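You operate a simulated robot arm through the tools that you are given. There is no shell and no other tool. Be economical: measure what you need, move in short steps, check, and stop when the job is done.

You run a simulated robot arm. Do the job below in one go: nothing can be reset, and whatever is moved stays where it is left.

Task
Take the static specks off the blue frame at the static arch.
Fine: lay it lengthwise just clear of the arch, on the wall side, grip away from it; arch on, slide it under till the grip reaches the arch, arch off. Where these are worked on the way, their far stop is far enough and under half their travel is too little: red switch on the arch.

Only the result counts: the job must be done as asked and must still hold three seconds after the hand-in. Knocking over, shifting, dropping, spilling or breaking anything else fails it.

Robot
A 7-joint arm with a two-finger parallel gripper on a trunk, on a base that drives. Base frame: it is fixed to the floor where the robot stands at the start and does not move with it; the origin is under the middle of the robot, x ahead of it, y to its left, z up. Units: mm, rad, N and s.
Its first joint turns from -2.897 to 2.897 rad. Places, roughly: red switch on the arch [800, -300, 1000]. Payload 3.43 kg.
The TCP is the grasp point between the finger pads, 30 mm short of the fingertips. In the tool frame z runs along the fingers and y along their closing line. Largest opening 94 mm; finger width 28, thickness 10; the body of the gripper, 50 by 96 mm, starts 55 mm behind the TCP.
Orientation is that of the tool frame in the base frame, as [roll, pitch, yaw] about the fixed x, y, z axes, in that order (R = Rz(yaw) Ry(pitch) Rx(roll)). With the fingers straight down and closing along the base's y, the tool's x points along the base's -x, its y along +y and its z along -z.

Tools
- The arm moves only by the tool arm_command. Its argument "deltas" is a list of rows, each a list of 7 numbers: the shift along the tool's x, y, z in mm, then the turn, a rotation vector about the tool's x, y, z in degrees, then the opening, from 0 (shut) to 1 (fully open). In form: [[tx, ty, tz, rx, ry, rz, claw], ...]. A call has 1 to 8 rows; each row shifts and turns the commanded pose from where the row before left it, along the tool's axes as they then stand. A row lasts 0.2 s, in which the tool goes at most 50 mm and 0.15 rad; a call with a longer step from one row to the next is refused whole, and so is a gripper value outside its range. A pose out of reach is approached as far as the arm can. The call stops where the force on the tool passes 90 N (or 10 N more than at its start, if that is more) or the arm is blocked; 0.2 s more then pass. The fingers move at their own pace (about 45 mm/s each) and stop on an object; they squeeze with about 38 N. The grip force told is the motor's: it shows also when the fingers shut on nothing. Time passes only in rows, and 0.2 s behind the last, so rows that do not move let the fingers close. The reply holds the time, the measured pose of the TCP, the force on the tool along the base axes, the opening and the grip force, in the units named above and with some noise, with the torque about the TCP (base axes, N m) and any sound that the robot's microphone picked up.
- Cameras (640 x 400 px; columns grow to the right, rows downward): "scene" is now at [474.8, 170.8, 1308.3]; the picture's right is [-0.76, -0.65, 0.00], its down [-0.49, 0.57, -0.66] and it looks along [0.43, -0.50, -0.75] (base axes); focal length 214 px, centre (320, 200). "wrist" rides on the gripper at [76, 14, -103] in the tool frame; the picture's right is [-0.18, 0.98, 0.00], its down [-0.75, -0.14, -0.64] and it looks along [-0.63, -0.12, 0.77] (tool axes); focal length 243 px, centre (320, 200). There is no depth. A picture from a camera that has moved, and an enlarged one, comes with that camera's place and axes in the base frame and with its lens. The place of the scene camera against the robot may be out by one fixed shift of up to 25 mm in any direction.
- capture(camera): a new picture of that camera. The clock stands still meanwhile.
- slide_trunk(by): slides the trunk up (or, below 0, down) by that many mm; the arm and the scene camera ride with it, the base frame stays. It gives what a move gives, with no picture.
- steer(legs): drives the robot by 1 to 6 legs, each [ahead, left, turn to the left] in mm, mm and rad, along the robot's own axes; the way and the turn of a leg run together, so that a leg with both is an arc; at most 1500 mm and 3.142 rad a leg. The arm and the cameras ride along, it lands a little off, and it stops where it bumps. It gives what a move gives.
- turn_head(pan, tilt): turns the head with the scene camera to pan (to the left, within 1.798 rad either way) and tilt (down, from -0.506 to 1.204), counted from straight ahead of the robot. It gives what a move gives.
- inspect(camera, box): a new picture of the part [left, top, right, bottom] of that camera's present view, enlarged. The clock stands still meanwhile.
- sign_off(): hands the job in; it is judged then, once.

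Go step by step. Nothing tells you exact positions but the pictures and the camera data: compare them with the known pose of the tool, close in by small moves and look again before you grip or let go. The budget is 120 turns and 78 pictures, counting those below and the enlarged ones. Unless the task says otherwise, let go and move clear before handing in, and close with one line.

The tools are called after "Emit:" by a JSON object that holds its "op" and its "data". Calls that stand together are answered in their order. arm_command: Moves the arm, as the interface text tells. Its arguments: {"type":"object","properties":{"deltas":{"type":"array"}},"required":["deltas"]} The other tools are called the same way: slide_trunk (by) slides the trunk up or down; steer (legs) drives the base; turn_head (pan, tilt) turns the head that bears the scene camera; capture (camera) takes a picture; inspect (camera, box) takes an enlarged picture of a part of a camera's view; sign_off () hands the job in.

At the start:

```text
t: 0.0
ee_pos: [439.8, -133.7, 1351.4]
ee_rot: [3.133, 0.024, 3.137]
contact_force: [20.1, -29.5, -183.4]
wrist_torque: [-0.57, -12.55, 1.98]
finger_gap: 93.9
finger_force: 0.1
trunk travel left (down, up): [-425.0, 65.0]
robot x, y, heading: [-1.4, -3.7, 0.001]
head pan, tilt: [-0.866, 0.85]
```

scene: 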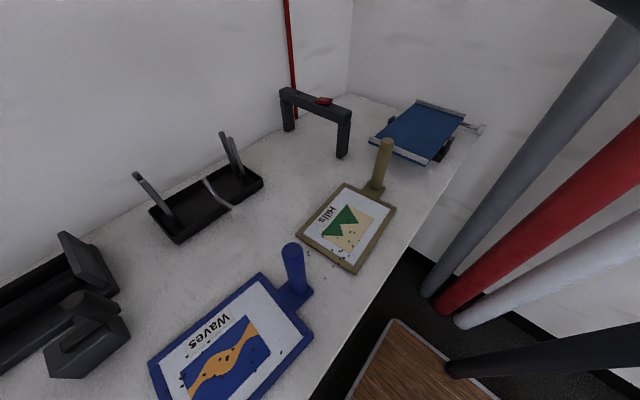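
wrist: 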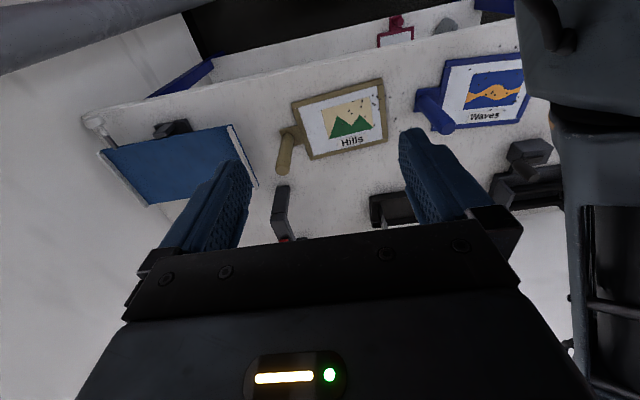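

I see the blue "Waves" frame at roughly (620, 220), with an upright grip on its -y end. The arch spans along x near y≈-340. I'll look closer at both, and at the free space on the wall side.

Emit:
{"op": "inspect", "data": {"camera": "scene", "box": [240, 60, 500, 222]}}

Emit:
{"op": "inspect", "data": {"camera": "scene", "box": [120, 220, 400, 395]}}

Emit:
{"op": "arm_command", "data": {"deltas": [[0, 0, 0, 0, 0, 0, 1]]}}

```text
2.46 times, centred on (370, 141) of scene
camera zoom: at [474.8, 170.8, 1308.3], right [-0.76, -0.65, 0.0], down [-0.49, 0.57, -0.66], along [0.43, -0.5, -0.75], focal length 528 px, centre (197, 345)
```

zoom: 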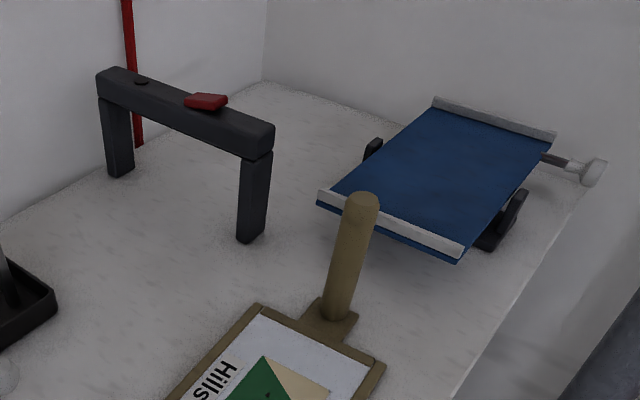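

```text
2.29 times, centred on (260, 308) of scene
camera zoom: at [474.8, 170.8, 1308.3], right [-0.76, -0.65, 0.0], down [-0.49, 0.57, -0.66], along [0.43, -0.5, -0.75], focal length 490 px, centre (457, -46)
```

zoom: 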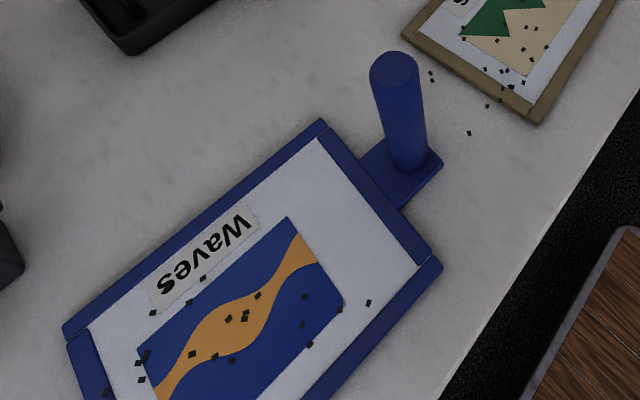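

```text
t: 0.4
ee_pos: [440.1, -134.4, 1351.2]
ee_rot: [3.133, 0.026, 3.136]
contact_force: [3.3, -2.4, -21.5]
wrist_torque: [-0.12, -1.3, 0.17]
finger_gap: 94.1
finger_force: 0.1
trunk travel left (down, up): [-425.0, 65.0]
robot x, y, heading: [-2.1, -1.8, -0.005]
head pan, tilt: [-0.866, 0.85]
```

The frame lies flat with an upright cylindrical grip, and the arch passage runs along y. Next I look for obstacles on the side I'll drive towards, and at the area ahead.

Emit:
{"op": "turn_head", "data": {"pan": -1.5, "tilt": 0.7}}

Emit:
{"op": "capture", "data": {"camera": "scene"}}

Emit:
{"op": "turn_head", "data": {"pan": -0.1, "tilt": 0.9}}

Emit:
{"op": "capture", "data": {"camera": "scene"}}

```text
t: 1.4
ee_pos: [440.6, -132.8, 1352.1]
ee_rot: [3.134, 0.027, 3.138]
contact_force: [3.0, -4.1, -40.5]
wrist_torque: [-0.48, -2.97, 0.25]
finger_gap: 94.1
finger_force: 0.0
trunk travel left (down, up): [-425.0, 65.0]
robot x, y, heading: [-2.4, 4.1, -0.002]
head pan, tilt: [-1.499, 0.7]
```

```text
73 pictures are left
camera scene: at [430.3, 145.6, 1320.6], right [-1.0, -0.07, 0.0], down [-0.05, 0.64, -0.76], along [0.06, -0.76, -0.64], focal length 214 px, centre (320, 200)
```

scene: 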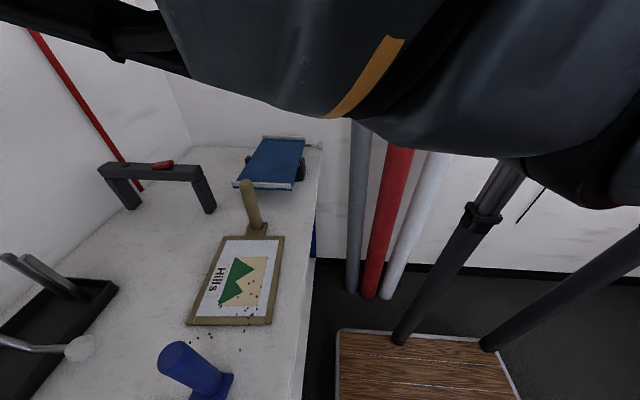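

```text
t: 3.0
ee_pos: [440.3, -134.3, 1352.5]
ee_rot: [3.134, 0.025, 3.136]
contact_force: [1.7, -1.1, -47.3]
wrist_torque: [-0.91, -3.73, 0.13]
finger_gap: 93.7
finger_force: 0.0
trunk travel left (down, up): [-425.0, 65.0]
robot x, y, heading: [-1.1, 1.8, -0.002]
head pan, tilt: [-0.099, 0.901]
```

```text
72 pictures are left
camera scene: at [499.2, 222.8, 1304.5], right [-0.1, -0.99, 0.0], down [-0.78, 0.08, -0.62], along [0.62, -0.06, -0.78], focal length 214 px, centre (320, 200)
```

scene: 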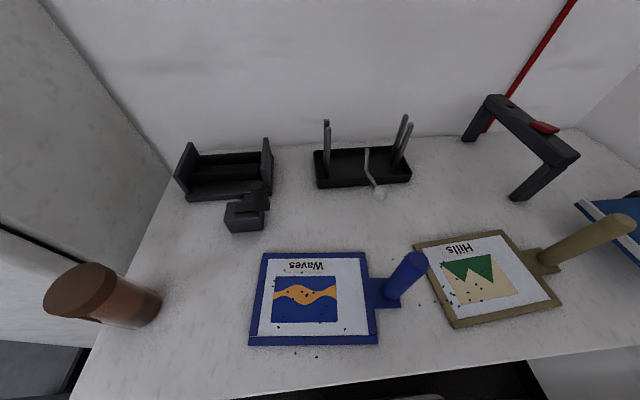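

Standing poles lean at the right wall near y≈-500, so I shouldn't drive far that way. I'll move the arm toward the blue frame's y so the wrist camera can locate it.

Emit:
{"op": "arm_command", "data": {"deltas": [[0, 45, 0, 0, 0, 0, 1], [0, 45, 0, 0, 0, 0, 1], [0, 45, 0, 0, 0, 0, 1], [0, 45, 0, 0, 0, 0, 1], [0, 45, 0, 0, 0, 0, 1], [0, 0, 0, 0, 0, 0, 1]]}}

Emit:
{"op": "capture", "data": {"camera": "wrist"}}

```text
t: 3.2
ee_pos: [439.8, -121.7, 1351.5]
ee_rot: [3.131, 0.029, -3.139]
contact_force: [-0.1, -0.3, 0.1]
wrist_torque: [0.06, 0.01, 0.02]
finger_gap: 94.1
finger_force: 0.0
trunk travel left (down, up): [-425.0, 65.0]
robot x, y, heading: [-5.1, -2.4, 0.001]
head pan, tilt: [-0.099, 0.901]
stopped in row 1: the force on the tool passed its limit at 93 N (the readings are from after the stop); the commanded pose is now the measured one
```

```text
71 pictures are left
camera wrist: at [362.1, -109.1, 1450.9], right [0.18, 0.98, 0.01], down [0.74, -0.15, 0.66], along [0.65, -0.11, -0.75], focal length 243 px, centre (320, 200)
```

wrist: 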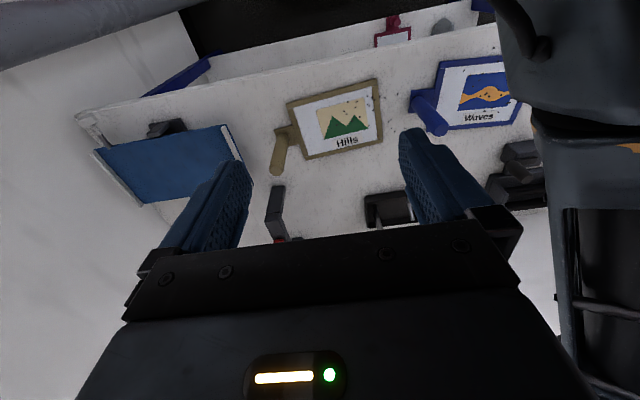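

The stop seems to come from strain held since the start, and the force now reads about zero. I'll try the sideways move again with gentler rows.

Emit:
{"op": "arm_command", "data": {"deltas": [[0, 10, 0, 0, 0, 0, 1], [0, 25, 0, 0, 0, 0, 1], [0, 40, 0, 0, 0, 0, 1], [0, 40, 0, 0, 0, 0, 1], [0, 40, 0, 0, 0, 0, 1], [0, 30, 0, 0, 0, 0, 1], [0, 15, 0, 0, 0, 0, 1], [0, 0, 0, 0, 0, 0, 1]]}}

Emit:
{"op": "capture", "data": {"camera": "wrist"}}

```text
t: 3.9
ee_pos: [445.0, -93.7, 1352.1]
ee_rot: [-3.138, 0.036, -3.097]
contact_force: [12.6, -11.9, -7.8]
wrist_torque: [1.05, 0.56, 0.87]
finger_gap: 94.2
finger_force: 0.1
out of reach, approached as far as the arm can: row 3
trunk travel left (down, up): [-425.0, 65.0]
robot x, y, heading: [-1.1, -0.3, 0.0]
head pan, tilt: [-0.099, 0.901]
stopped in row 3: the force on the tool passed its limit at 224 N (the readings are from after the stop); the commanded pose is now the measured one
```

```text
70 pictures are left
camera wrist: at [364.0, -81.3, 1451.1], right [0.14, 0.99, 0.0], down [0.74, -0.11, 0.67], along [0.66, -0.09, -0.74], focal length 243 px, centre (320, 200)
```

wrist: 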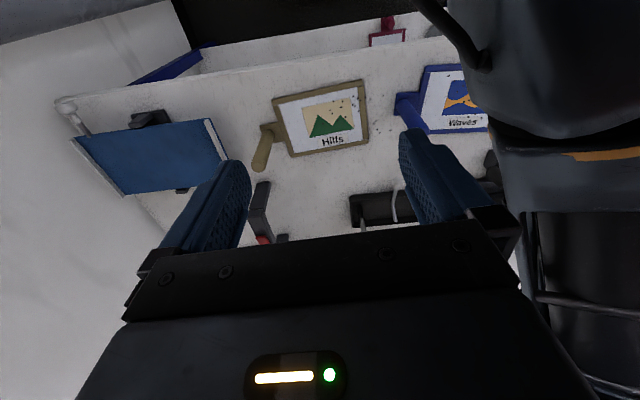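

The hand is too close to the robot's own body, so I'll extend it forward and down first.

Emit:
{"op": "arm_command", "data": {"deltas": [[-10, -5, 0, 0, 0, 0, 1], [-30, -5, 0, 0, 0, -1, 1], [-40, 0, 0, 0, 0, -1, 1], [-40, 0, 0, 0, -1, 0, 1], [-40, 0, 0, 0, -1, 0, 1], [-20, 0, 0, 0, 0, 0, 1], [0, 0, 0, 0, 0, 0, 1]]}}

```text
t: 5.7
ee_pos: [615.5, -120.5, 1359.9]
ee_rot: [-3.139, 0.071, 3.127]
contact_force: [-0.3, 0.3, -0.1]
wrist_torque: [0.01, -0.06, -0.02]
finger_gap: 93.8
finger_force: 0.2
trunk travel left (down, up): [-425.0, 65.0]
robot x, y, heading: [0.4, 0.5, 0.002]
head pan, tilt: [-0.099, 0.901]
stopped in row 7: the arm was blocked; the commanded pose is now the measured one
```

The arm is free now. I'll level the tool, move toward y≈+60 and look.

Emit:
{"op": "arm_command", "data": {"deltas": [[0, 10, 0, 0, 2, 0, 1], [0, 25, 0, 0, 2, 0, 1], [0, 35, 0, 0, 0, 0, 1], [0, 35, 0, 0, 0, 0, 1], [0, 35, 0, 0, 0, 0, 1], [0, 30, 0, 0, 0, 0, 1], [0, 10, 0, 0, 0, 0, 1], [0, 0, 0, 0, 0, 0, 1]]}}

Emit:
{"op": "capture", "data": {"camera": "wrist"}}

Emit:
{"op": "capture", "data": {"camera": "scene"}}

```text
t: 6.5
ee_pos: [598.1, -114.9, 1360.0]
ee_rot: [-3.14, 0.003, 2.925]
contact_force: [0.4, 1.1, -0.8]
wrist_torque: [-0.03, 0.0, -0.04]
finger_gap: 94.1
finger_force: 0.0
trunk travel left (down, up): [-425.0, 65.0]
robot x, y, heading: [1.9, 1.8, 0.005]
head pan, tilt: [-0.099, 0.901]
stopped in row 4: the arm was blocked; the commanded pose is now the measured one
```

```text
69 pictures are left
camera wrist: at [527.7, -84.1, 1462.3], right [0.39, 0.92, 0.0], down [0.71, -0.3, 0.64], along [0.59, -0.25, -0.77], focal length 243 px, centre (320, 200)
```

wrist: 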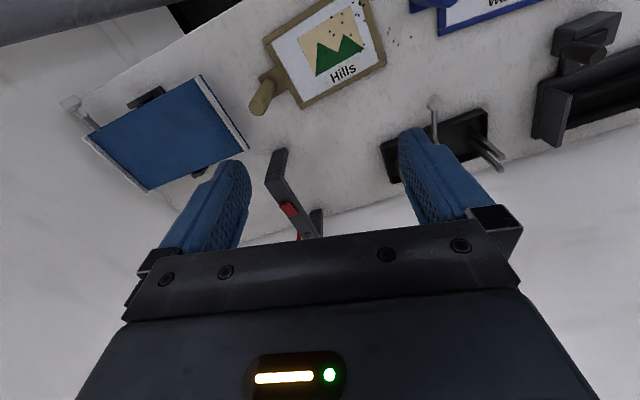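

```text
68 pictures are left
camera scene: at [495.7, 235.8, 1300.0], right [0.07, -1.0, 0.0], down [-0.82, -0.06, -0.57], along [0.57, 0.04, -0.82], focal length 214 px, centre (320, 200)
```

scene: 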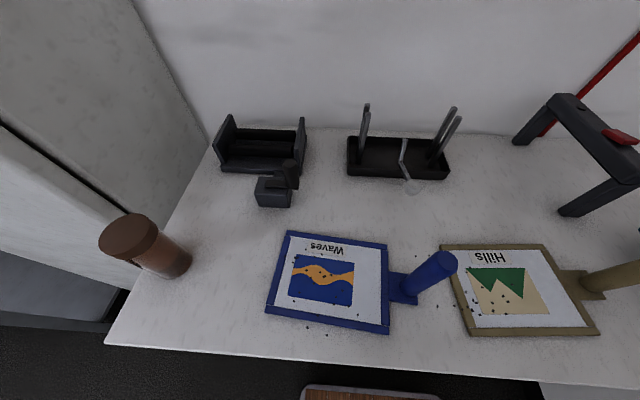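

The arm's links appear to bump the head when moving left at this height. I'll back off a little to the right, restore the yaw and go down.

Emit:
{"op": "arm_command", "data": {"deltas": [[-10, -15, 0, 0, 0, -3, 1], [-15, -20, 0, 0, 0, -5, 1], [0, 0, 15, 0, 0, -4, 1], [0, 0, 35, 0, 0, 0, 1], [0, 0, 45, 0, 0, 0, 1], [0, 0, 45, 0, 0, 0, 1], [0, 0, 35, 0, 0, 0, 1], [0, 0, 15, 0, 0, 0, 1]]}}

Emit:
{"op": "capture", "data": {"camera": "wrist"}}

```text
t: 8.3
ee_pos: [618.5, -154.4, 1169.9]
ee_rot: [-3.139, -0.002, 3.139]
contact_force: [-0.7, -0.2, 0.0]
wrist_torque: [0.01, 0.01, -0.04]
finger_gap: 94.0
finger_force: 0.0
trunk travel left (down, up): [-425.0, 65.0]
robot x, y, heading: [2.5, 0.7, 0.003]
head pan, tilt: [-0.099, 0.901]
```

```text
67 pictures are left
camera wrist: at [542.7, -139.3, 1272.1], right [0.19, 0.98, 0.0], down [0.75, -0.14, 0.64], along [0.63, -0.12, -0.77], focal length 243 px, centre (320, 200)
```

wrist: 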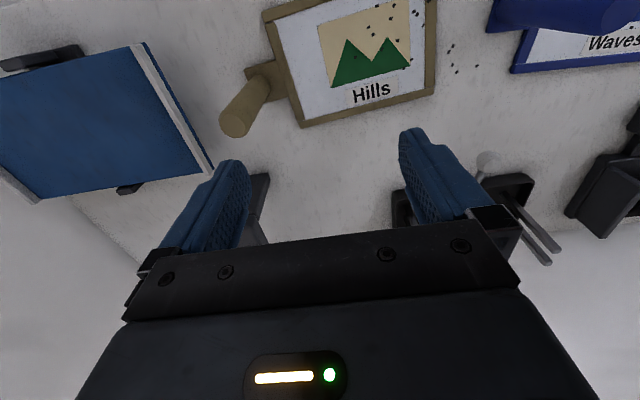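

Triangulating the two wrist views puts the table top at z≈930 and the arch at y≈-245, spanning x≈750–970. I'll drive slightly left and back so the blue grip sits in front of the arm, clear of the head.

Emit:
{"op": "steer", "data": {"legs": [[-50, 160, 0]]}}

Emit:
{"op": "capture", "data": {"camera": "wrist"}}

Emit:
{"op": "capture", "data": {"camera": "scene"}}

```text
t: 9.8
ee_pos: [568.7, 7.0, 1171.8]
ee_rot: [-3.138, -0.001, 3.138]
contact_force: [-0.3, -0.3, 0.5]
wrist_torque: [-0.04, -0.01, 0.02]
finger_gap: 94.0
finger_force: 0.1
trunk travel left (down, up): [-425.0, 65.0]
robot x, y, heading: [-49.8, 160.8, 0.004]
head pan, tilt: [-0.099, 0.901]
```

```text
66 pictures are left
camera wrist: at [492.4, 22.6, 1272.6], right [0.19, 0.98, 0.0], down [0.75, -0.14, 0.64], along [0.63, -0.12, -0.77], focal length 243 px, centre (320, 200)
```

wrist: 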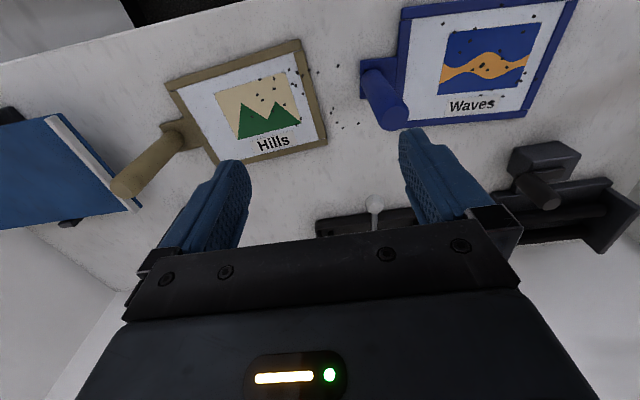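

```text
65 pictures are left
camera scene: at [447.7, 389.6, 1302.9], right [-0.04, -1.0, 0.0], down [-0.8, 0.03, -0.6], along [0.6, -0.03, -0.8], focal length 214 px, centre (320, 200)
```

scene: 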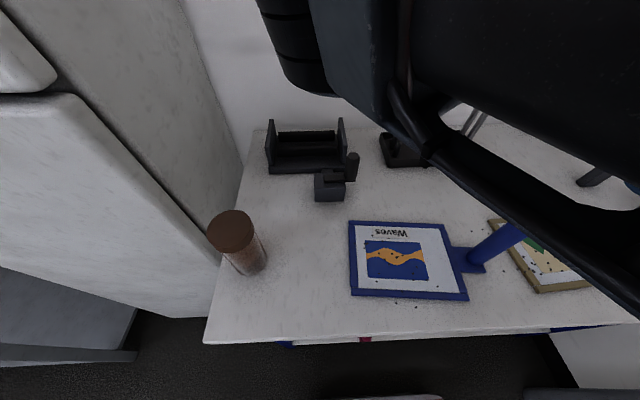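

The blue frame spans x≈518–660, y≈104–282, with the grip near (576, 72) and its top at z≈1075. I'll move over the grip with a y-closing grasp and check.

Emit:
{"op": "arm_command", "data": {"deltas": [[0, 15, 0, 0, 0, 0, 1], [-3, 25, 0, 0, 0, 0, 1], [-4, 20, 0, 0, 0, 0, 1], [0, 5, 0, 0, 0, 0, 1]]}}

Emit:
{"op": "capture", "data": {"camera": "wrist"}}

Emit:
{"op": "capture", "data": {"camera": "scene"}}

```text
t: 10.6
ee_pos: [548.5, 6.5, 1167.2]
ee_rot: [-3.13, -0.011, 2.959]
contact_force: [-0.2, -0.7, 0.0]
wrist_torque: [0.01, -0.02, 0.02]
finger_gap: 94.3
finger_force: 0.0
trunk travel left (down, up): [-425.0, 65.0]
robot x, y, heading: [-48.4, 159.6, -0.001]
head pan, tilt: [-0.099, 0.901]
stopped in row 3: the arm was blocked; the commanded pose is now the measured one
```

```text
64 pictures are left
camera wrist: at [478.3, 35.1, 1270.2], right [0.36, 0.93, -0.01], down [0.72, -0.27, 0.64], along [0.59, -0.24, -0.77], focal length 243 px, centre (320, 200)
```

wrist: 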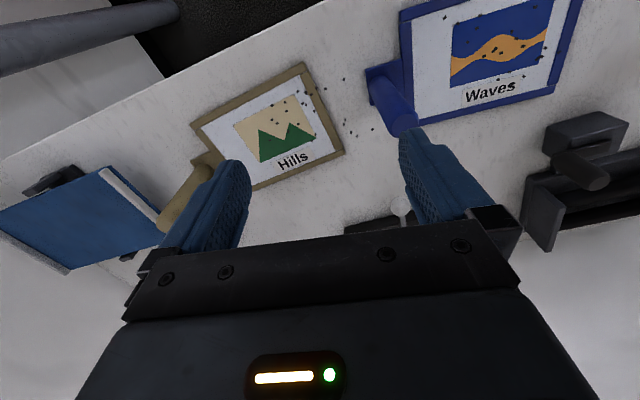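

```text
63 pictures are left
camera scene: at [449.9, 388.7, 1305.8], right [-0.05, -1.0, 0.0], down [-0.77, 0.04, -0.64], along [0.63, -0.03, -0.77], focal length 214 px, centre (320, 200)
```

scene: 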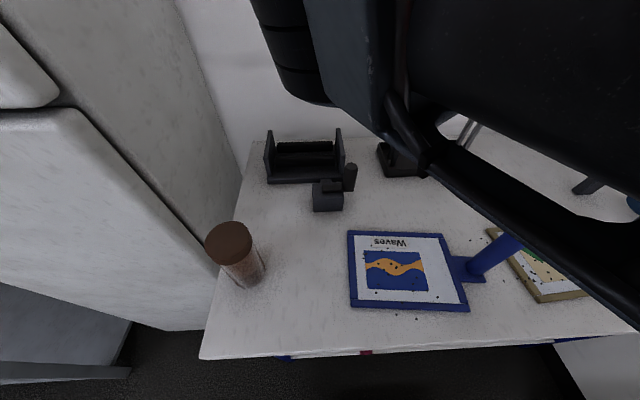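

The arm is again held off by the head, so I need the grip further to the robot's right. I'll ease the arm off and drive further left.

Emit:
{"op": "arm_command", "data": {"deltas": [[-10, -10, 0, 0, 0, -3, 1], [-10, -10, 0, 0, 0, -4, 1], [-5, -5, 0, 0, 0, -3.4, 1], [0, 0, 0, 0, 0, 0, 1]]}}

Emit:
{"op": "steer", "data": {"legs": [[0, 130, 0]]}}

Emit:
{"op": "capture", "data": {"camera": "wrist"}}

```text
t: 11.6
ee_pos: [572.5, -21.0, 1166.8]
ee_rot: [-3.134, -0.011, -3.139]
contact_force: [0.5, -0.4, -0.8]
wrist_torque: [-0.01, -0.04, 0.01]
finger_gap: 94.1
finger_force: 0.1
trunk travel left (down, up): [-425.0, 65.0]
robot x, y, heading: [-49.8, 165.3, 0.001]
head pan, tilt: [-0.099, 0.901]
```

```text
t: 12.9
ee_pos: [571.5, 110.5, 1167.6]
ee_rot: [-3.135, -0.011, -3.139]
contact_force: [-1.7, -0.4, -0.6]
wrist_torque: [-0.02, 0.02, 0.03]
finger_gap: 93.8
finger_force: 0.0
trunk travel left (down, up): [-425.0, 65.0]
robot x, y, heading: [-48.0, 293.6, -0.001]
head pan, tilt: [-0.099, 0.901]
```

```text
62 pictures are left
camera wrist: at [496.7, 126.1, 1270.4], right [0.18, 0.98, -0.01], down [0.76, -0.13, 0.63], along [0.62, -0.12, -0.77], focal length 243 px, centre (320, 200)
```

wrist: 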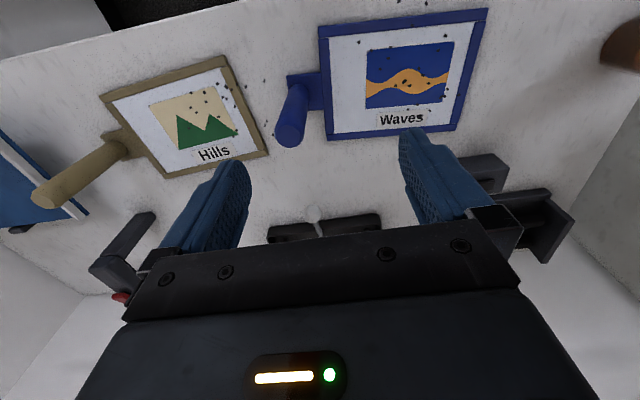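

The grip is at about (582, 79), spanning z≈930–1040. I'll move over it, go down to z≈1085 and check.

Emit:
{"op": "arm_command", "data": {"deltas": [[-3, -10, 0, 0, 0, 0, 1], [-4, -15, 0, 0, 0, 0, 1], [-3, -6, 10, 0, 0, 0, 1], [0, 0, 30, 0, 0, 0, 1], [0, 0, 30, 0, 0, 0, 1], [0, 0, 12, 0, 0, 0, 1], [0, 0, 0, 0, 0, 0, 1]]}}

Emit:
{"op": "capture", "data": {"camera": "wrist"}}

Emit:
{"op": "capture", "data": {"camera": "scene"}}

```text
t: 14.5
ee_pos: [580.1, 78.2, 1086.1]
ee_rot: [-3.135, -0.011, -3.141]
contact_force: [-0.2, -0.3, 0.0]
wrist_torque: [0.01, 0.04, 0.01]
finger_gap: 94.3
finger_force: 0.0
trunk travel left (down, up): [-425.0, 65.0]
robot x, y, heading: [-49.0, 293.1, -0.0]
head pan, tilt: [-0.099, 0.901]
```

```text
61 pictures are left
camera wrist: at [505.4, 94.3, 1188.9], right [0.18, 0.98, -0.01], down [0.76, -0.13, 0.63], along [0.62, -0.12, -0.77], focal length 243 px, centre (320, 200)
```

wrist: 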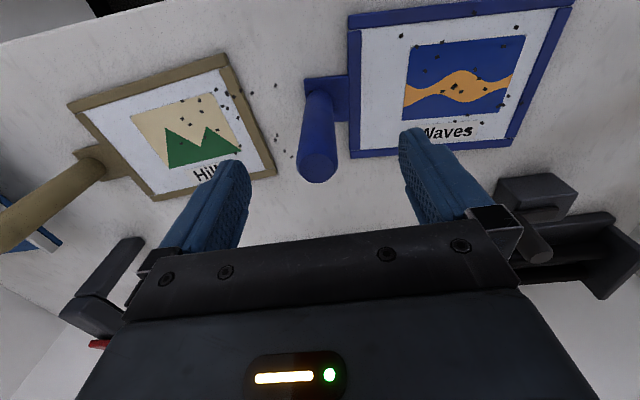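

```text
60 pictures are left
camera scene: at [448.6, 516.6, 1304.4], right [-0.1, -1.0, 0.0], down [-0.78, 0.08, -0.62], along [0.62, -0.06, -0.78], focal length 214 px, centre (320, 200)
```

scene: 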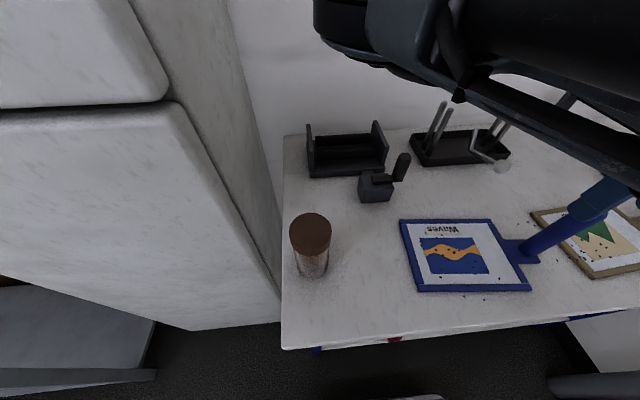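

The grip axis is at about (595, 73) with its top at z≈1035. I'll correct, go down 45 mm and look again.

Emit:
{"op": "arm_command", "data": {"deltas": [[-8, -3, 0, 0, 0, 0, 1], [-7, -2, 5, 0, 0, 0, 1], [0, 0, 20, 0, 0, 0, 1], [0, 0, 20, 0, 0, 0, 1], [0, 0, 0, 0, 0, 0, 1]]}}

Emit:
{"op": "capture", "data": {"camera": "wrist"}}

```text
t: 15.7
ee_pos: [595.8, 73.1, 1041.4]
ee_rot: [-3.134, -0.011, -3.138]
contact_force: [0.0, 0.9, 0.2]
wrist_torque: [0.03, -0.01, -0.01]
finger_gap: 93.9
finger_force: 0.0
trunk travel left (down, up): [-425.0, 65.0]
robot x, y, heading: [-51.2, 292.7, -0.0]
head pan, tilt: [-0.099, 0.901]
```

```text
59 pictures are left
camera wrist: at [519.9, 89.0, 1143.2], right [0.18, 0.98, -0.01], down [0.76, -0.13, 0.63], along [0.62, -0.12, -0.77], focal length 243 px, centre (320, 200)
```

wrist: 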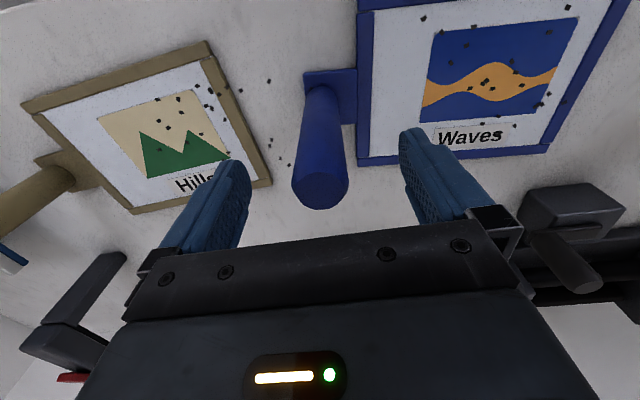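

The grip top is now centred at the TCP projection, so the grip is at (595, 73) with its top at z≈1040. I'll descend 38 mm and close.

Emit:
{"op": "arm_command", "data": {"deltas": [[0, 0, 10, 0, 0, 0, 1], [0, 0, 18, 0, 0, 0, 1], [0, 0, 10, 0, 0, 0, 1], [0, 0, 0, 0, 0, 0, 0.6], [0, 0, 0, 0, 0, 0, 0.2], [0, 0, 0, 0, 0, 0, 0], [0, 0, 0, 0, 0, 0, 0], [0, 0, 0, 0, 0, 0, 0]]}}

Emit:
{"op": "capture", "data": {"camera": "wrist"}}

```text
t: 17.5
ee_pos: [594.8, 72.4, 1001.6]
ee_rot: [-3.135, -0.01, -3.139]
contact_force: [-0.8, 0.2, 2.7]
wrist_torque: [0.96, 0.01, 0.11]
finger_gap: 29.4
finger_force: 35.3
trunk travel left (down, up): [-425.0, 65.0]
robot x, y, heading: [-51.4, 293.3, 0.003]
head pan, tilt: [-0.099, 0.901]
```

```text
58 pictures are left
camera wrist: at [519.9, 88.6, 1106.0], right [0.18, 0.98, -0.01], down [0.76, -0.13, 0.63], along [0.62, -0.12, -0.77], focal length 243 px, centre (320, 200)
```

wrist: 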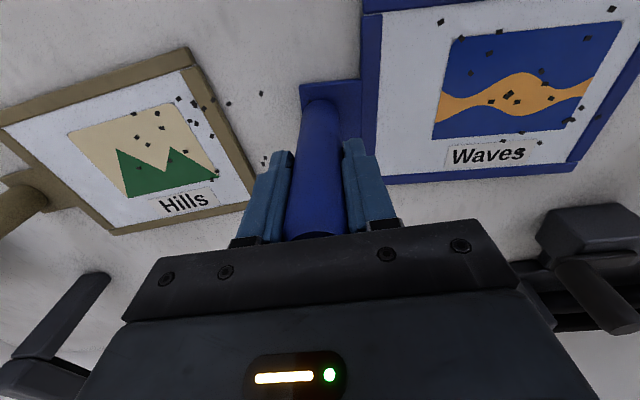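

The grip is held, 29 mm thick, and the frame is yawed about -4° from y. It reaches about 205 mm from the grip on the +y side. I'll lift slowly and see whether it droops.

Emit:
{"op": "arm_command", "data": {"deltas": [[0, 0, -4, 0, 0, 0, 0], [0, 0, -8, 0, 0, 0, 0], [0, 0, -12, 0, 0, 0, 0], [0, 0, -15, 0, 0, 0, 0], [0, 0, -6, 0, 0, 0, 0], [0, 0, 0, 0, 0, 0, 0]]}}

Emit:
{"op": "capture", "data": {"camera": "wrist"}}

Emit:
{"op": "capture", "data": {"camera": "scene"}}

```text
t: 18.9
ee_pos: [594.1, 73.9, 1048.7]
ee_rot: [-3.133, -0.012, -3.139]
contact_force: [-0.7, -0.4, -1.4]
wrist_torque: [-0.1, -0.01, 0.0]
finger_gap: 29.3
finger_force: 38.0
trunk travel left (down, up): [-425.0, 65.0]
robot x, y, heading: [-49.5, 296.5, 0.001]
head pan, tilt: [-0.099, 0.901]
```

```text
57 pictures are left
camera wrist: at [519.7, 89.1, 1150.5], right [0.18, 0.98, -0.01], down [0.76, -0.13, 0.63], along [0.62, -0.12, -0.77], focal length 243 px, centre (320, 200)
```

wrist: 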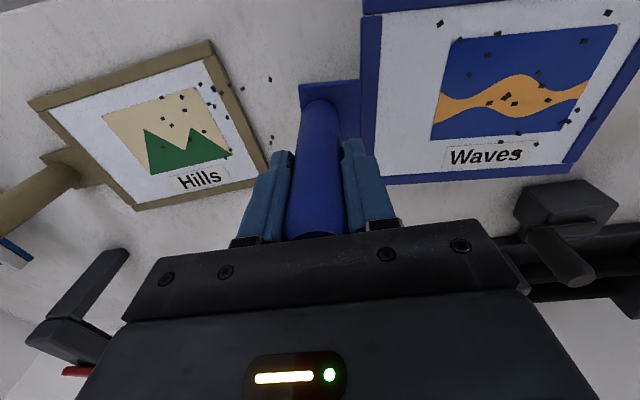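

```text
56 pictures are left
camera scene: at [448.7, 516.6, 1304.4], right [-0.1, -1.0, 0.0], down [-0.78, 0.08, -0.62], along [0.62, -0.06, -0.78], focal length 214 px, centre (320, 200)
```

scene: 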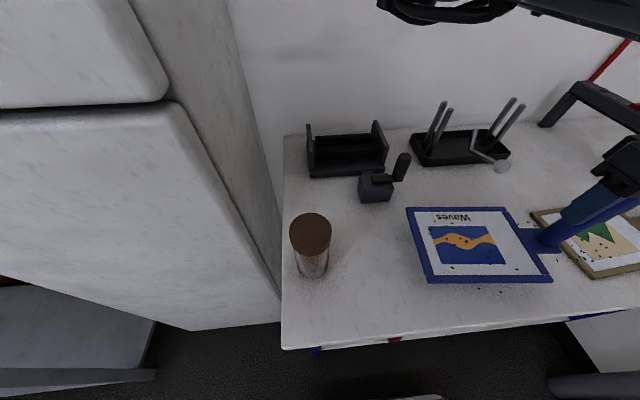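

The frame is very light and hangs level. I'll raise it well above the arch before driving right.

Emit:
{"op": "arm_command", "data": {"deltas": [[0, 0, -10, 0, 0, 0, 0], [0, 0, -25, 0, 0, 0, 0], [0, 0, -35, 0, 0, 0, 0], [0, 0, -35, 0, 0, 0, 0], [0, 0, -30, 0, 0, 0, 0], [0, 0, -20, 0, 0, 0, 0], [0, 0, -5, 0, 0, 0, 0], [0, 0, 0, 0, 0, 0, 0]]}}

Emit:
{"op": "steer", "data": {"legs": [[40, -210, 0]]}}

Emit:
{"op": "turn_head", "data": {"pan": -0.9, "tilt": 0.7}}

Emit:
{"op": "capture", "data": {"camera": "scene"}}

Emit:
{"op": "capture", "data": {"camera": "wrist"}}

```text
t: 20.7
ee_pos: [596.5, 74.2, 1207.8]
ee_rot: [-3.135, -0.01, -3.139]
contact_force: [-0.4, 0.5, -2.2]
wrist_torque: [-0.19, 0.04, 0.01]
finger_gap: 29.3
finger_force: 37.7
trunk travel left (down, up): [-425.0, 65.0]
robot x, y, heading: [-50.9, 293.2, -0.003]
head pan, tilt: [-0.099, 0.901]
```

```text
t: 22.3
ee_pos: [638.3, -135.2, 1209.0]
ee_rot: [-3.134, -0.01, -3.14]
contact_force: [-0.6, -0.4, -1.8]
wrist_torque: [-0.13, -0.03, 0.02]
finger_gap: 29.3
finger_force: 37.8
trunk travel left (down, up): [-425.0, 65.0]
robot x, y, heading: [-10.6, 82.7, -0.002]
head pan, tilt: [-0.099, 0.901]
```

```text
t: 23.5
ee_pos: [637.6, -136.8, 1208.5]
ee_rot: [-3.135, -0.011, 3.139]
contact_force: [0.1, -0.7, -2.4]
wrist_torque: [-0.15, 0.04, 0.0]
finger_gap: 29.1
finger_force: 37.9
trunk travel left (down, up): [-425.0, 65.0]
robot x, y, heading: [-8.3, 83.4, 0.001]
head pan, tilt: [-0.901, 0.7]
```

```text
55 pictures are left
camera scene: at [480.6, 267.0, 1313.5], right [-0.58, -0.81, 0.0], down [-0.58, 0.41, -0.71], along [0.58, -0.41, -0.71], focal length 214 px, centre (320, 200)
```

scene: 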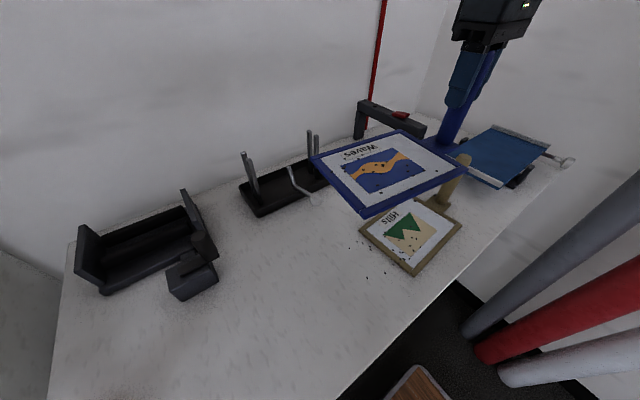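

```text
54 pictures are left
camera wrist: at [562.8, -120.4, 1310.8], right [0.19, 0.98, -0.01], down [0.76, -0.14, 0.64], along [0.62, -0.12, -0.77], focal length 243 px, centre (320, 200)
```

wrist: 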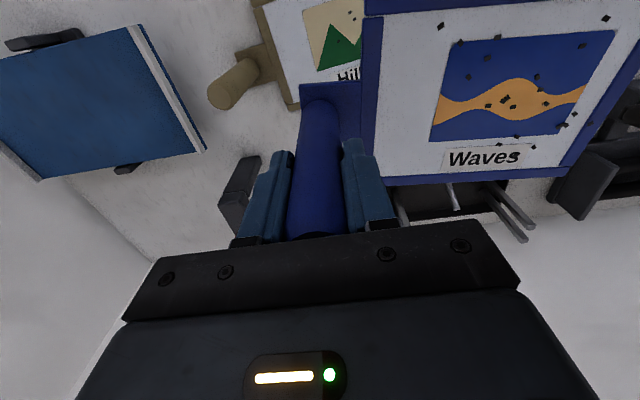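

The frame rides level and clear, and the poles stand near y≈-525. I'll drive right another 190 mm, then extend the arm over the spot beyond the arch.

Emit:
{"op": "steer", "data": {"legs": [[0, -190, 0]]}}

Emit:
{"op": "arm_command", "data": {"deltas": [[-15, -15, 0, 0, 0, 0, 0], [-30, -30, 0, 0, 0, 0, 0], [-33, -33, 0, 0, 0, 0, 0], [-33, -33, 0, 0, 0, 0, 0], [-20, -15, 0, 0, 0, 0, 0], [-8, -5, 0, 0, 0, 0, 0], [0, 0, 0, 0, 0, 0, 0]]}}

Emit:
{"op": "capture", "data": {"camera": "wrist"}}

Emit:
{"op": "capture", "data": {"camera": "scene"}}

```text
t: 25.0
ee_pos: [636.9, -330.6, 1208.3]
ee_rot: [-3.133, -0.011, 3.14]
contact_force: [0.3, 1.4, -2.0]
wrist_torque: [-0.22, 0.04, 0.0]
finger_gap: 29.0
finger_force: 37.6
trunk travel left (down, up): [-425.0, 65.0]
robot x, y, heading: [-11.3, -106.1, -0.004]
head pan, tilt: [-0.901, 0.7]
```

```text
t: 26.6
ee_pos: [775.1, -460.5, 1206.5]
ee_rot: [-3.133, -0.011, 3.139]
contact_force: [0.2, -0.1, -1.9]
wrist_torque: [-0.17, 0.03, 0.0]
finger_gap: 29.2
finger_force: 38.2
trunk travel left (down, up): [-425.0, 65.0]
robot x, y, heading: [-10.7, -105.6, -0.002]
head pan, tilt: [-0.901, 0.7]
```

```text
53 pictures are left
camera wrist: at [700.5, -444.5, 1309.6], right [0.19, 0.98, -0.01], down [0.76, -0.14, 0.63], along [0.62, -0.13, -0.77], focal length 243 px, centre (320, 200)
```

wrist: 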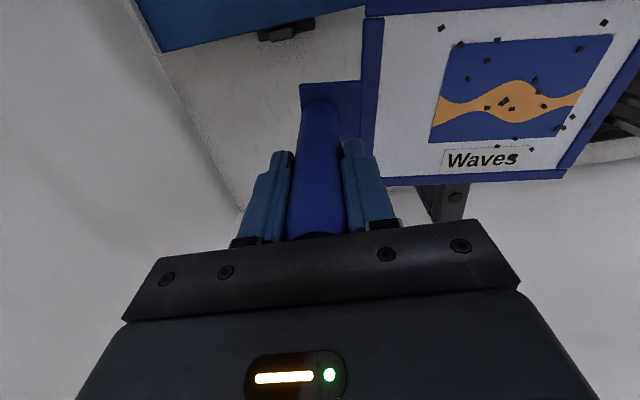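

```text
52 pictures are left
camera scene: at [467.4, 53.5, 1320.6], right [-0.79, -0.62, 0.0], down [-0.4, 0.51, -0.76], along [0.47, -0.6, -0.64], focal length 214 px, centre (320, 200)
```

scene: 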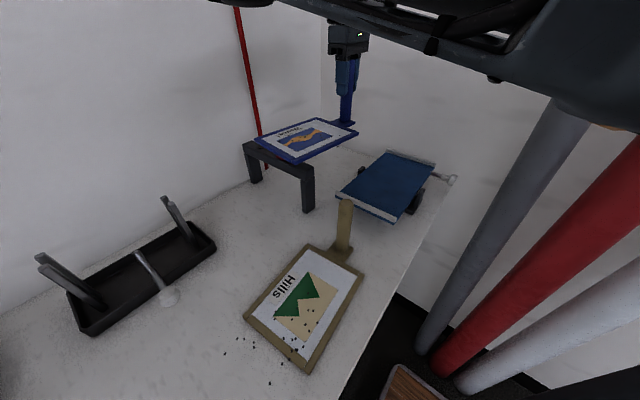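

The back side wall is at y≈-680, so there is enough room. I'll zoom in on the arch and the switch to place the frame precisely.

Emit:
{"op": "inspect", "data": {"camera": "scene", "box": [220, 80, 480, 242]}}

```text
2.46 times, centred on (350, 161) of scene
camera zoom: at [467.4, 53.5, 1320.6], right [-0.79, -0.62, 0.0], down [-0.4, 0.51, -0.76], along [0.47, -0.6, -0.64], focal length 528 px, centre (246, 296)
```

zoom: 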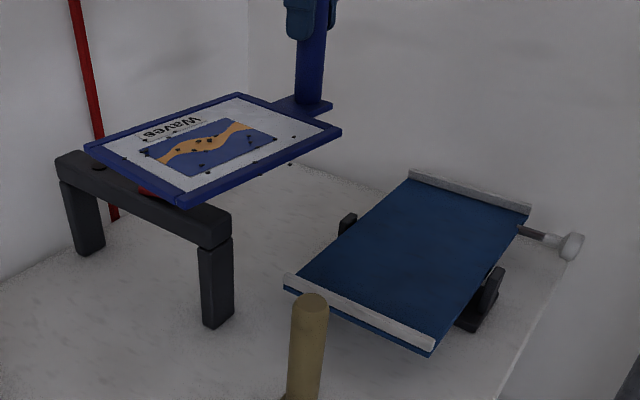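

The arch passage is about 200 mm wide between x≈778 and 978, and y runs from -252 to -292. The beam's underside is at z≈1019. I'll zoom the wrist view to measure how the frame sits in the hand.

Emit:
{"op": "inspect", "data": {"camera": "wrist", "box": [290, 0, 640, 219]}}

```text
1.83 times, centred on (465, 110) of wrist
camera zoom: at [700.5, -444.5, 1309.6], right [0.19, 0.98, -0.01], down [0.76, -0.14, 0.63], along [0.62, -0.13, -0.77], focal length 443 px, centre (55, 365)
```

zoom: 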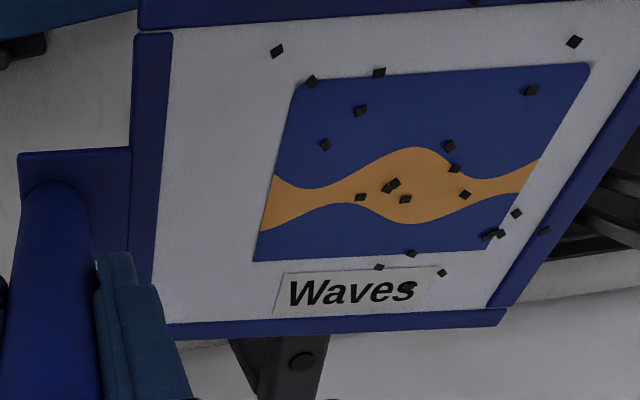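

The frame is yawed about -7° in the hand, and the scene camera's y is biased. I'll set the frame down near the wall first, clear of the arch, then survey the arch with the wrist camera. A short drive comes first for reach.

Emit:
{"op": "steer", "data": {"legs": [[40, -40, 0]]}}

Emit:
{"op": "arm_command", "data": {"deltas": [[-10, -10, 0, 0, 0, -2, 0], [-20, -20, 0, 0, 0, -3, 0], [-15, -25, 0, 0, 0, -2, 0], [-5, -15, 0, 0, 0, 0, 0], [0, -5, 0, 0, 0, 0, 0], [0, 0, 0, 0, 0, 0, 0]]}}

Emit:
{"op": "capture", "data": {"camera": "wrist"}}

Emit:
{"op": "capture", "data": {"camera": "scene"}}

```text
t: 27.6
ee_pos: [813.9, -500.8, 1208.3]
ee_rot: [-3.134, -0.011, 3.137]
contact_force: [-0.1, -0.2, -1.9]
wrist_torque: [-0.2, 0.05, -0.02]
finger_gap: 28.8
finger_force: 38.3
trunk travel left (down, up): [-425.0, 65.0]
robot x, y, heading: [29.1, -148.7, -0.007]
head pan, tilt: [-0.901, 0.7]
```

```text
t: 29.0
ee_pos: [869.2, -573.4, 1206.0]
ee_rot: [-3.137, -0.012, -3.023]
contact_force: [0.2, -0.2, -2.7]
wrist_torque: [-0.13, -0.02, 0.04]
finger_gap: 28.9
finger_force: 37.6
trunk travel left (down, up): [-425.0, 65.0]
robot x, y, heading: [28.4, -145.9, -0.006]
head pan, tilt: [-0.901, 0.7]
```

```text
49 pictures are left
camera wrist: at [793.6, -566.6, 1308.9], right [0.07, 1.0, -0.01], down [0.77, -0.05, 0.63], along [0.63, -0.05, -0.77], focal length 243 px, centre (320, 200)
```

wrist: 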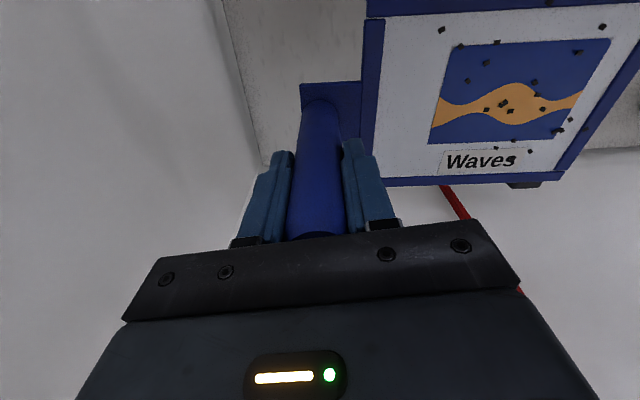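

```text
48 pictures are left
camera scene: at [506.6, 13.6, 1320.6], right [-0.79, -0.62, 0.0], down [-0.4, 0.51, -0.76], along [0.47, -0.6, -0.64], focal length 214 px, centre (320, 200)
```

scene: 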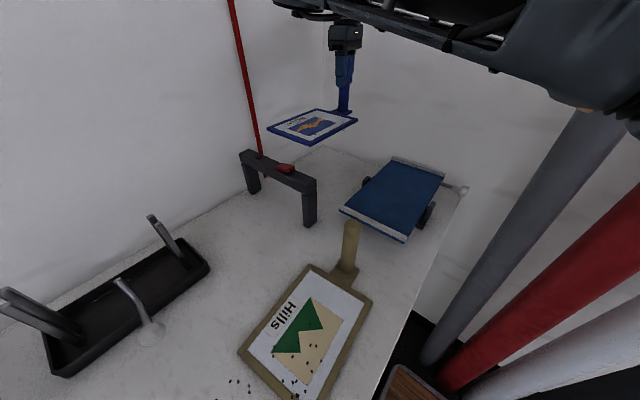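

There is wall clearance on both sides. I'll lower the frame most of the way and check it against the arch.

Emit:
{"op": "arm_command", "data": {"deltas": [[0, 0, 10, 0, 0, 0, 0], [0, 0, 25, 0, 0, 0, 0], [0, 0, 30, 0, 0, 0, 0], [0, 0, 30, 0, 0, 0, 0], [0, 0, 25, 0, 0, 0, 0], [0, 0, 15, 0, 0, 0, 0], [0, 0, 5, 0, 0, 0, 0], [0, 0, 0, 0, 0, 0, 0]]}}

Emit:
{"op": "inspect", "data": {"camera": "scene", "box": [220, 80, 480, 242]}}

Emit:
{"op": "capture", "data": {"camera": "wrist"}}

```text
t: 30.8
ee_pos: [867.8, -574.6, 1067.2]
ee_rot: [-3.135, -0.013, -3.024]
contact_force: [-0.2, 0.0, -2.0]
wrist_torque: [-0.18, 0.01, 0.02]
finger_gap: 29.1
finger_force: 37.5
trunk travel left (down, up): [-425.0, 65.0]
robot x, y, heading: [31.3, -145.6, -0.004]
head pan, tilt: [-0.901, 0.7]
```

```text
2.46 times, centred on (350, 161) of scene
camera zoom: at [506.6, 13.7, 1320.6], right [-0.79, -0.62, 0.0], down [-0.4, 0.51, -0.76], along [0.47, -0.6, -0.64], focal length 528 px, centre (246, 296)
```

zoom: 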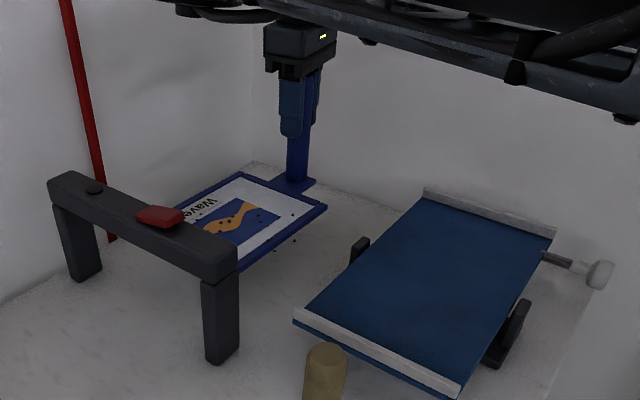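

```text
46 pictures are left
camera wrist: at [792.9, -566.5, 1169.7], right [0.07, 1.0, -0.01], down [0.77, -0.05, 0.63], along [0.63, -0.05, -0.77], focal length 243 px, centre (320, 200)
```

wrist: 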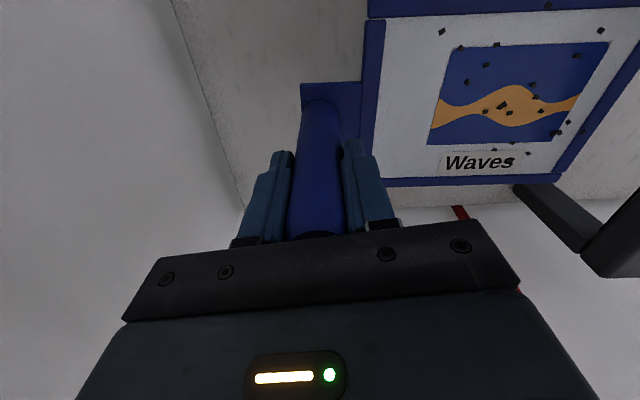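

The frame's leading edge is at y≈-370 and the arch face at y≈-335, so it is just clear. I'll shift 17 mm in +x to centre on the passage (x≈880) and lower to the table.

Emit:
{"op": "arm_command", "data": {"deltas": [[-8, -1, 0, 0, 0, 0, 0], [-9, -1, 5, 0, 0, 0, 0], [0, 0, 20, 0, 0, 0, 0], [0, 0, 22, 0, 0, 0, 0], [0, 0, 10, 0, 0, 0, 0], [0, 0, 4, 0, 0, 0, 0], [0, 0, 0, 0, 0, 0, 0]]}}

```text
t: 32.4
ee_pos: [884.5, -572.0, 1006.0]
ee_rot: [-3.138, -0.013, -3.023]
contact_force: [-0.8, -1.0, 2.8]
wrist_torque: [1.13, -0.38, 0.04]
finger_gap: 29.1
finger_force: 37.3
trunk travel left (down, up): [-425.0, 65.0]
robot x, y, heading: [27.9, -146.8, -0.004]
head pan, tilt: [-0.901, 0.7]
```

The frame is on the table, with light contact as at pick-up. I'll release, rise and look.

Emit:
{"op": "arm_command", "data": {"deltas": [[0, 0, 0, 0, 0, 0, 0.2], [0, 0, 0, 0, 0, 0, 0.5], [0, 0, 0, 0, 0, 0, 0.8], [0, 0, 0, 0, 0, 0, 1], [0, 0, 0, 0, 0, 0, 1]]}}

Emit:
{"op": "arm_command", "data": {"deltas": [[0, 0, -10, 0, 0, 0, 1], [0, 0, -20, 0, 0, 0, 1], [0, 0, -30, 0, 0, 0, 1], [0, 0, -40, 0, 0, 0, 1], [0, 0, -40, 0, 0, 0, 1], [0, 0, -40, 0, 0, 0, 1], [0, 0, -20, 0, 0, 0, 1], [0, 0, 0, 0, 0, 0, 1]]}}

Emit:
{"op": "capture", "data": {"camera": "wrist"}}

Emit:
{"op": "inspect", "data": {"camera": "scene", "box": [220, 80, 480, 242]}}

```text
t: 33.6
ee_pos: [885.2, -573.4, 1005.5]
ee_rot: [-3.136, -0.012, -3.023]
contact_force: [1.0, 0.5, -0.4]
wrist_torque: [0.01, 0.0, 0.01]
finger_gap: 94.0
finger_force: 0.1
trunk travel left (down, up): [-425.0, 65.0]
robot x, y, heading: [31.1, -148.5, -0.002]
head pan, tilt: [-0.901, 0.7]
```

```text
t: 35.4
ee_pos: [885.3, -572.2, 1203.8]
ee_rot: [-3.136, -0.011, -3.022]
contact_force: [-0.2, -0.9, 0.4]
wrist_torque: [0.02, -0.01, 0.02]
finger_gap: 93.9
finger_force: 0.1
trunk travel left (down, up): [-425.0, 65.0]
robot x, y, heading: [27.0, -149.6, 0.0]
head pan, tilt: [-0.901, 0.7]
```

```text
45 pictures are left
camera wrist: at [810.1, -565.8, 1307.0], right [0.07, 1.0, -0.01], down [0.77, -0.05, 0.63], along [0.63, -0.05, -0.77], focal length 243 px, centre (320, 200)
```

wrist: 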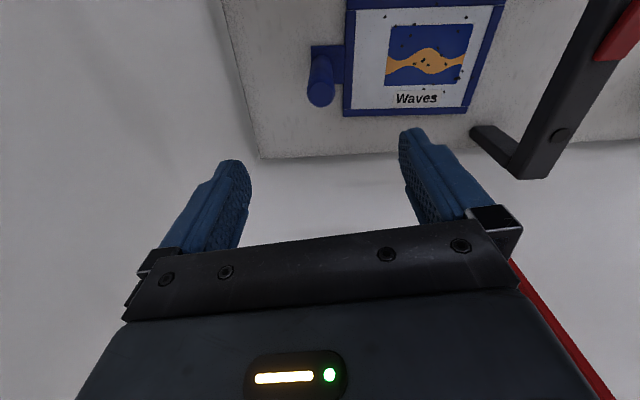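

```text
2.46 times, centred on (350, 161) of scene
camera zoom: at [506.5, 13.7, 1320.6], right [-0.79, -0.62, 0.0], down [-0.4, 0.51, -0.76], along [0.47, -0.6, -0.64], focal length 528 px, centre (246, 296)
```

zoom: 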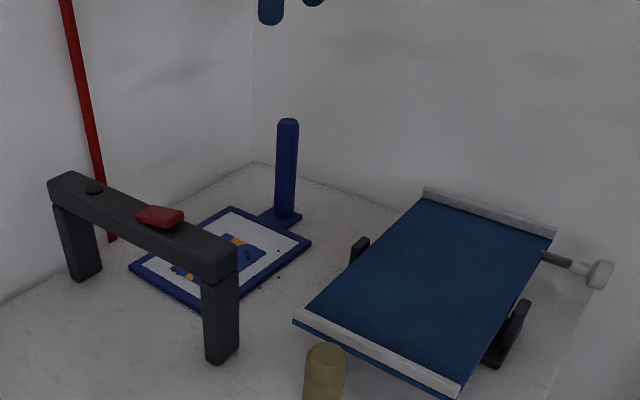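

The frame lies just clear of the arch, on the wall side with its grip away. Now I'll move back above the arch to survey it and the switch.

Emit:
{"op": "arm_command", "data": {"deltas": [[10, 15, 0, 0, 0, 3, 1], [20, 35, 0, 0, 0, 3.8, 1], [20, 40, 0, 0, 0, 0, 1], [20, 40, 0, 0, 0, 0, 1], [20, 40, 0, 0, 0, 0, 1], [10, 30, 0, 0, 0, 0, 1], [0, 10, 0, 0, 0, 0, 1], [0, 0, 0, 0, 0, 0, 1]]}}

Emit:
{"op": "capture", "data": {"camera": "wrist"}}

```text
t: 37.2
ee_pos: [770.8, -382.8, 1207.4]
ee_rot: [-3.133, -0.013, 3.104]
contact_force: [0.6, -0.2, -0.8]
wrist_torque: [-0.03, 0.04, 0.0]
finger_gap: 93.9
finger_force: 0.1
trunk travel left (down, up): [-425.0, 65.0]
robot x, y, heading: [32.4, -151.0, -0.003]
head pan, tilt: [-0.901, 0.7]
```

```text
43 pictures are left
camera wrist: at [697.9, -363.3, 1308.8], right [0.22, 0.98, -0.01], down [0.76, -0.16, 0.63], along [0.62, -0.15, -0.77], focal length 243 px, centre (320, 200)
```

wrist: 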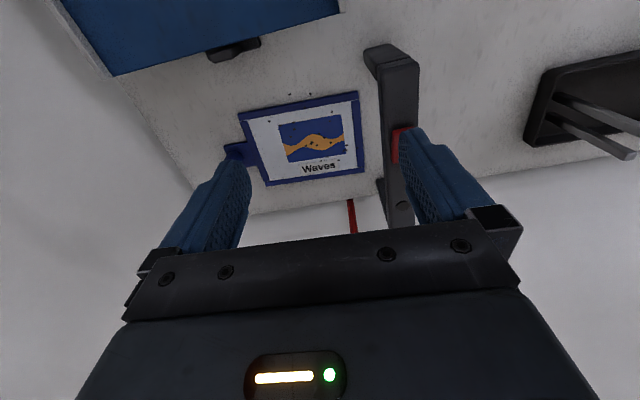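

This view shows the frame, the arch and the switch together, so I'll zoom in for measurements.

Emit:
{"op": "inspect", "data": {"camera": "wrist", "box": [210, 40, 450, 190]}}

```text
2.67 times, centred on (330, 115) of wrist
camera zoom: at [697.9, -363.3, 1308.8], right [0.22, 0.98, -0.01], down [0.76, -0.16, 0.63], along [0.62, -0.15, -0.77], focal length 647 px, centre (293, 427)
```

zoom: 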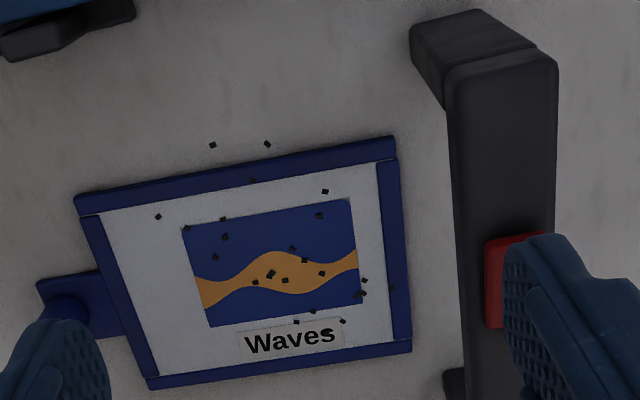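

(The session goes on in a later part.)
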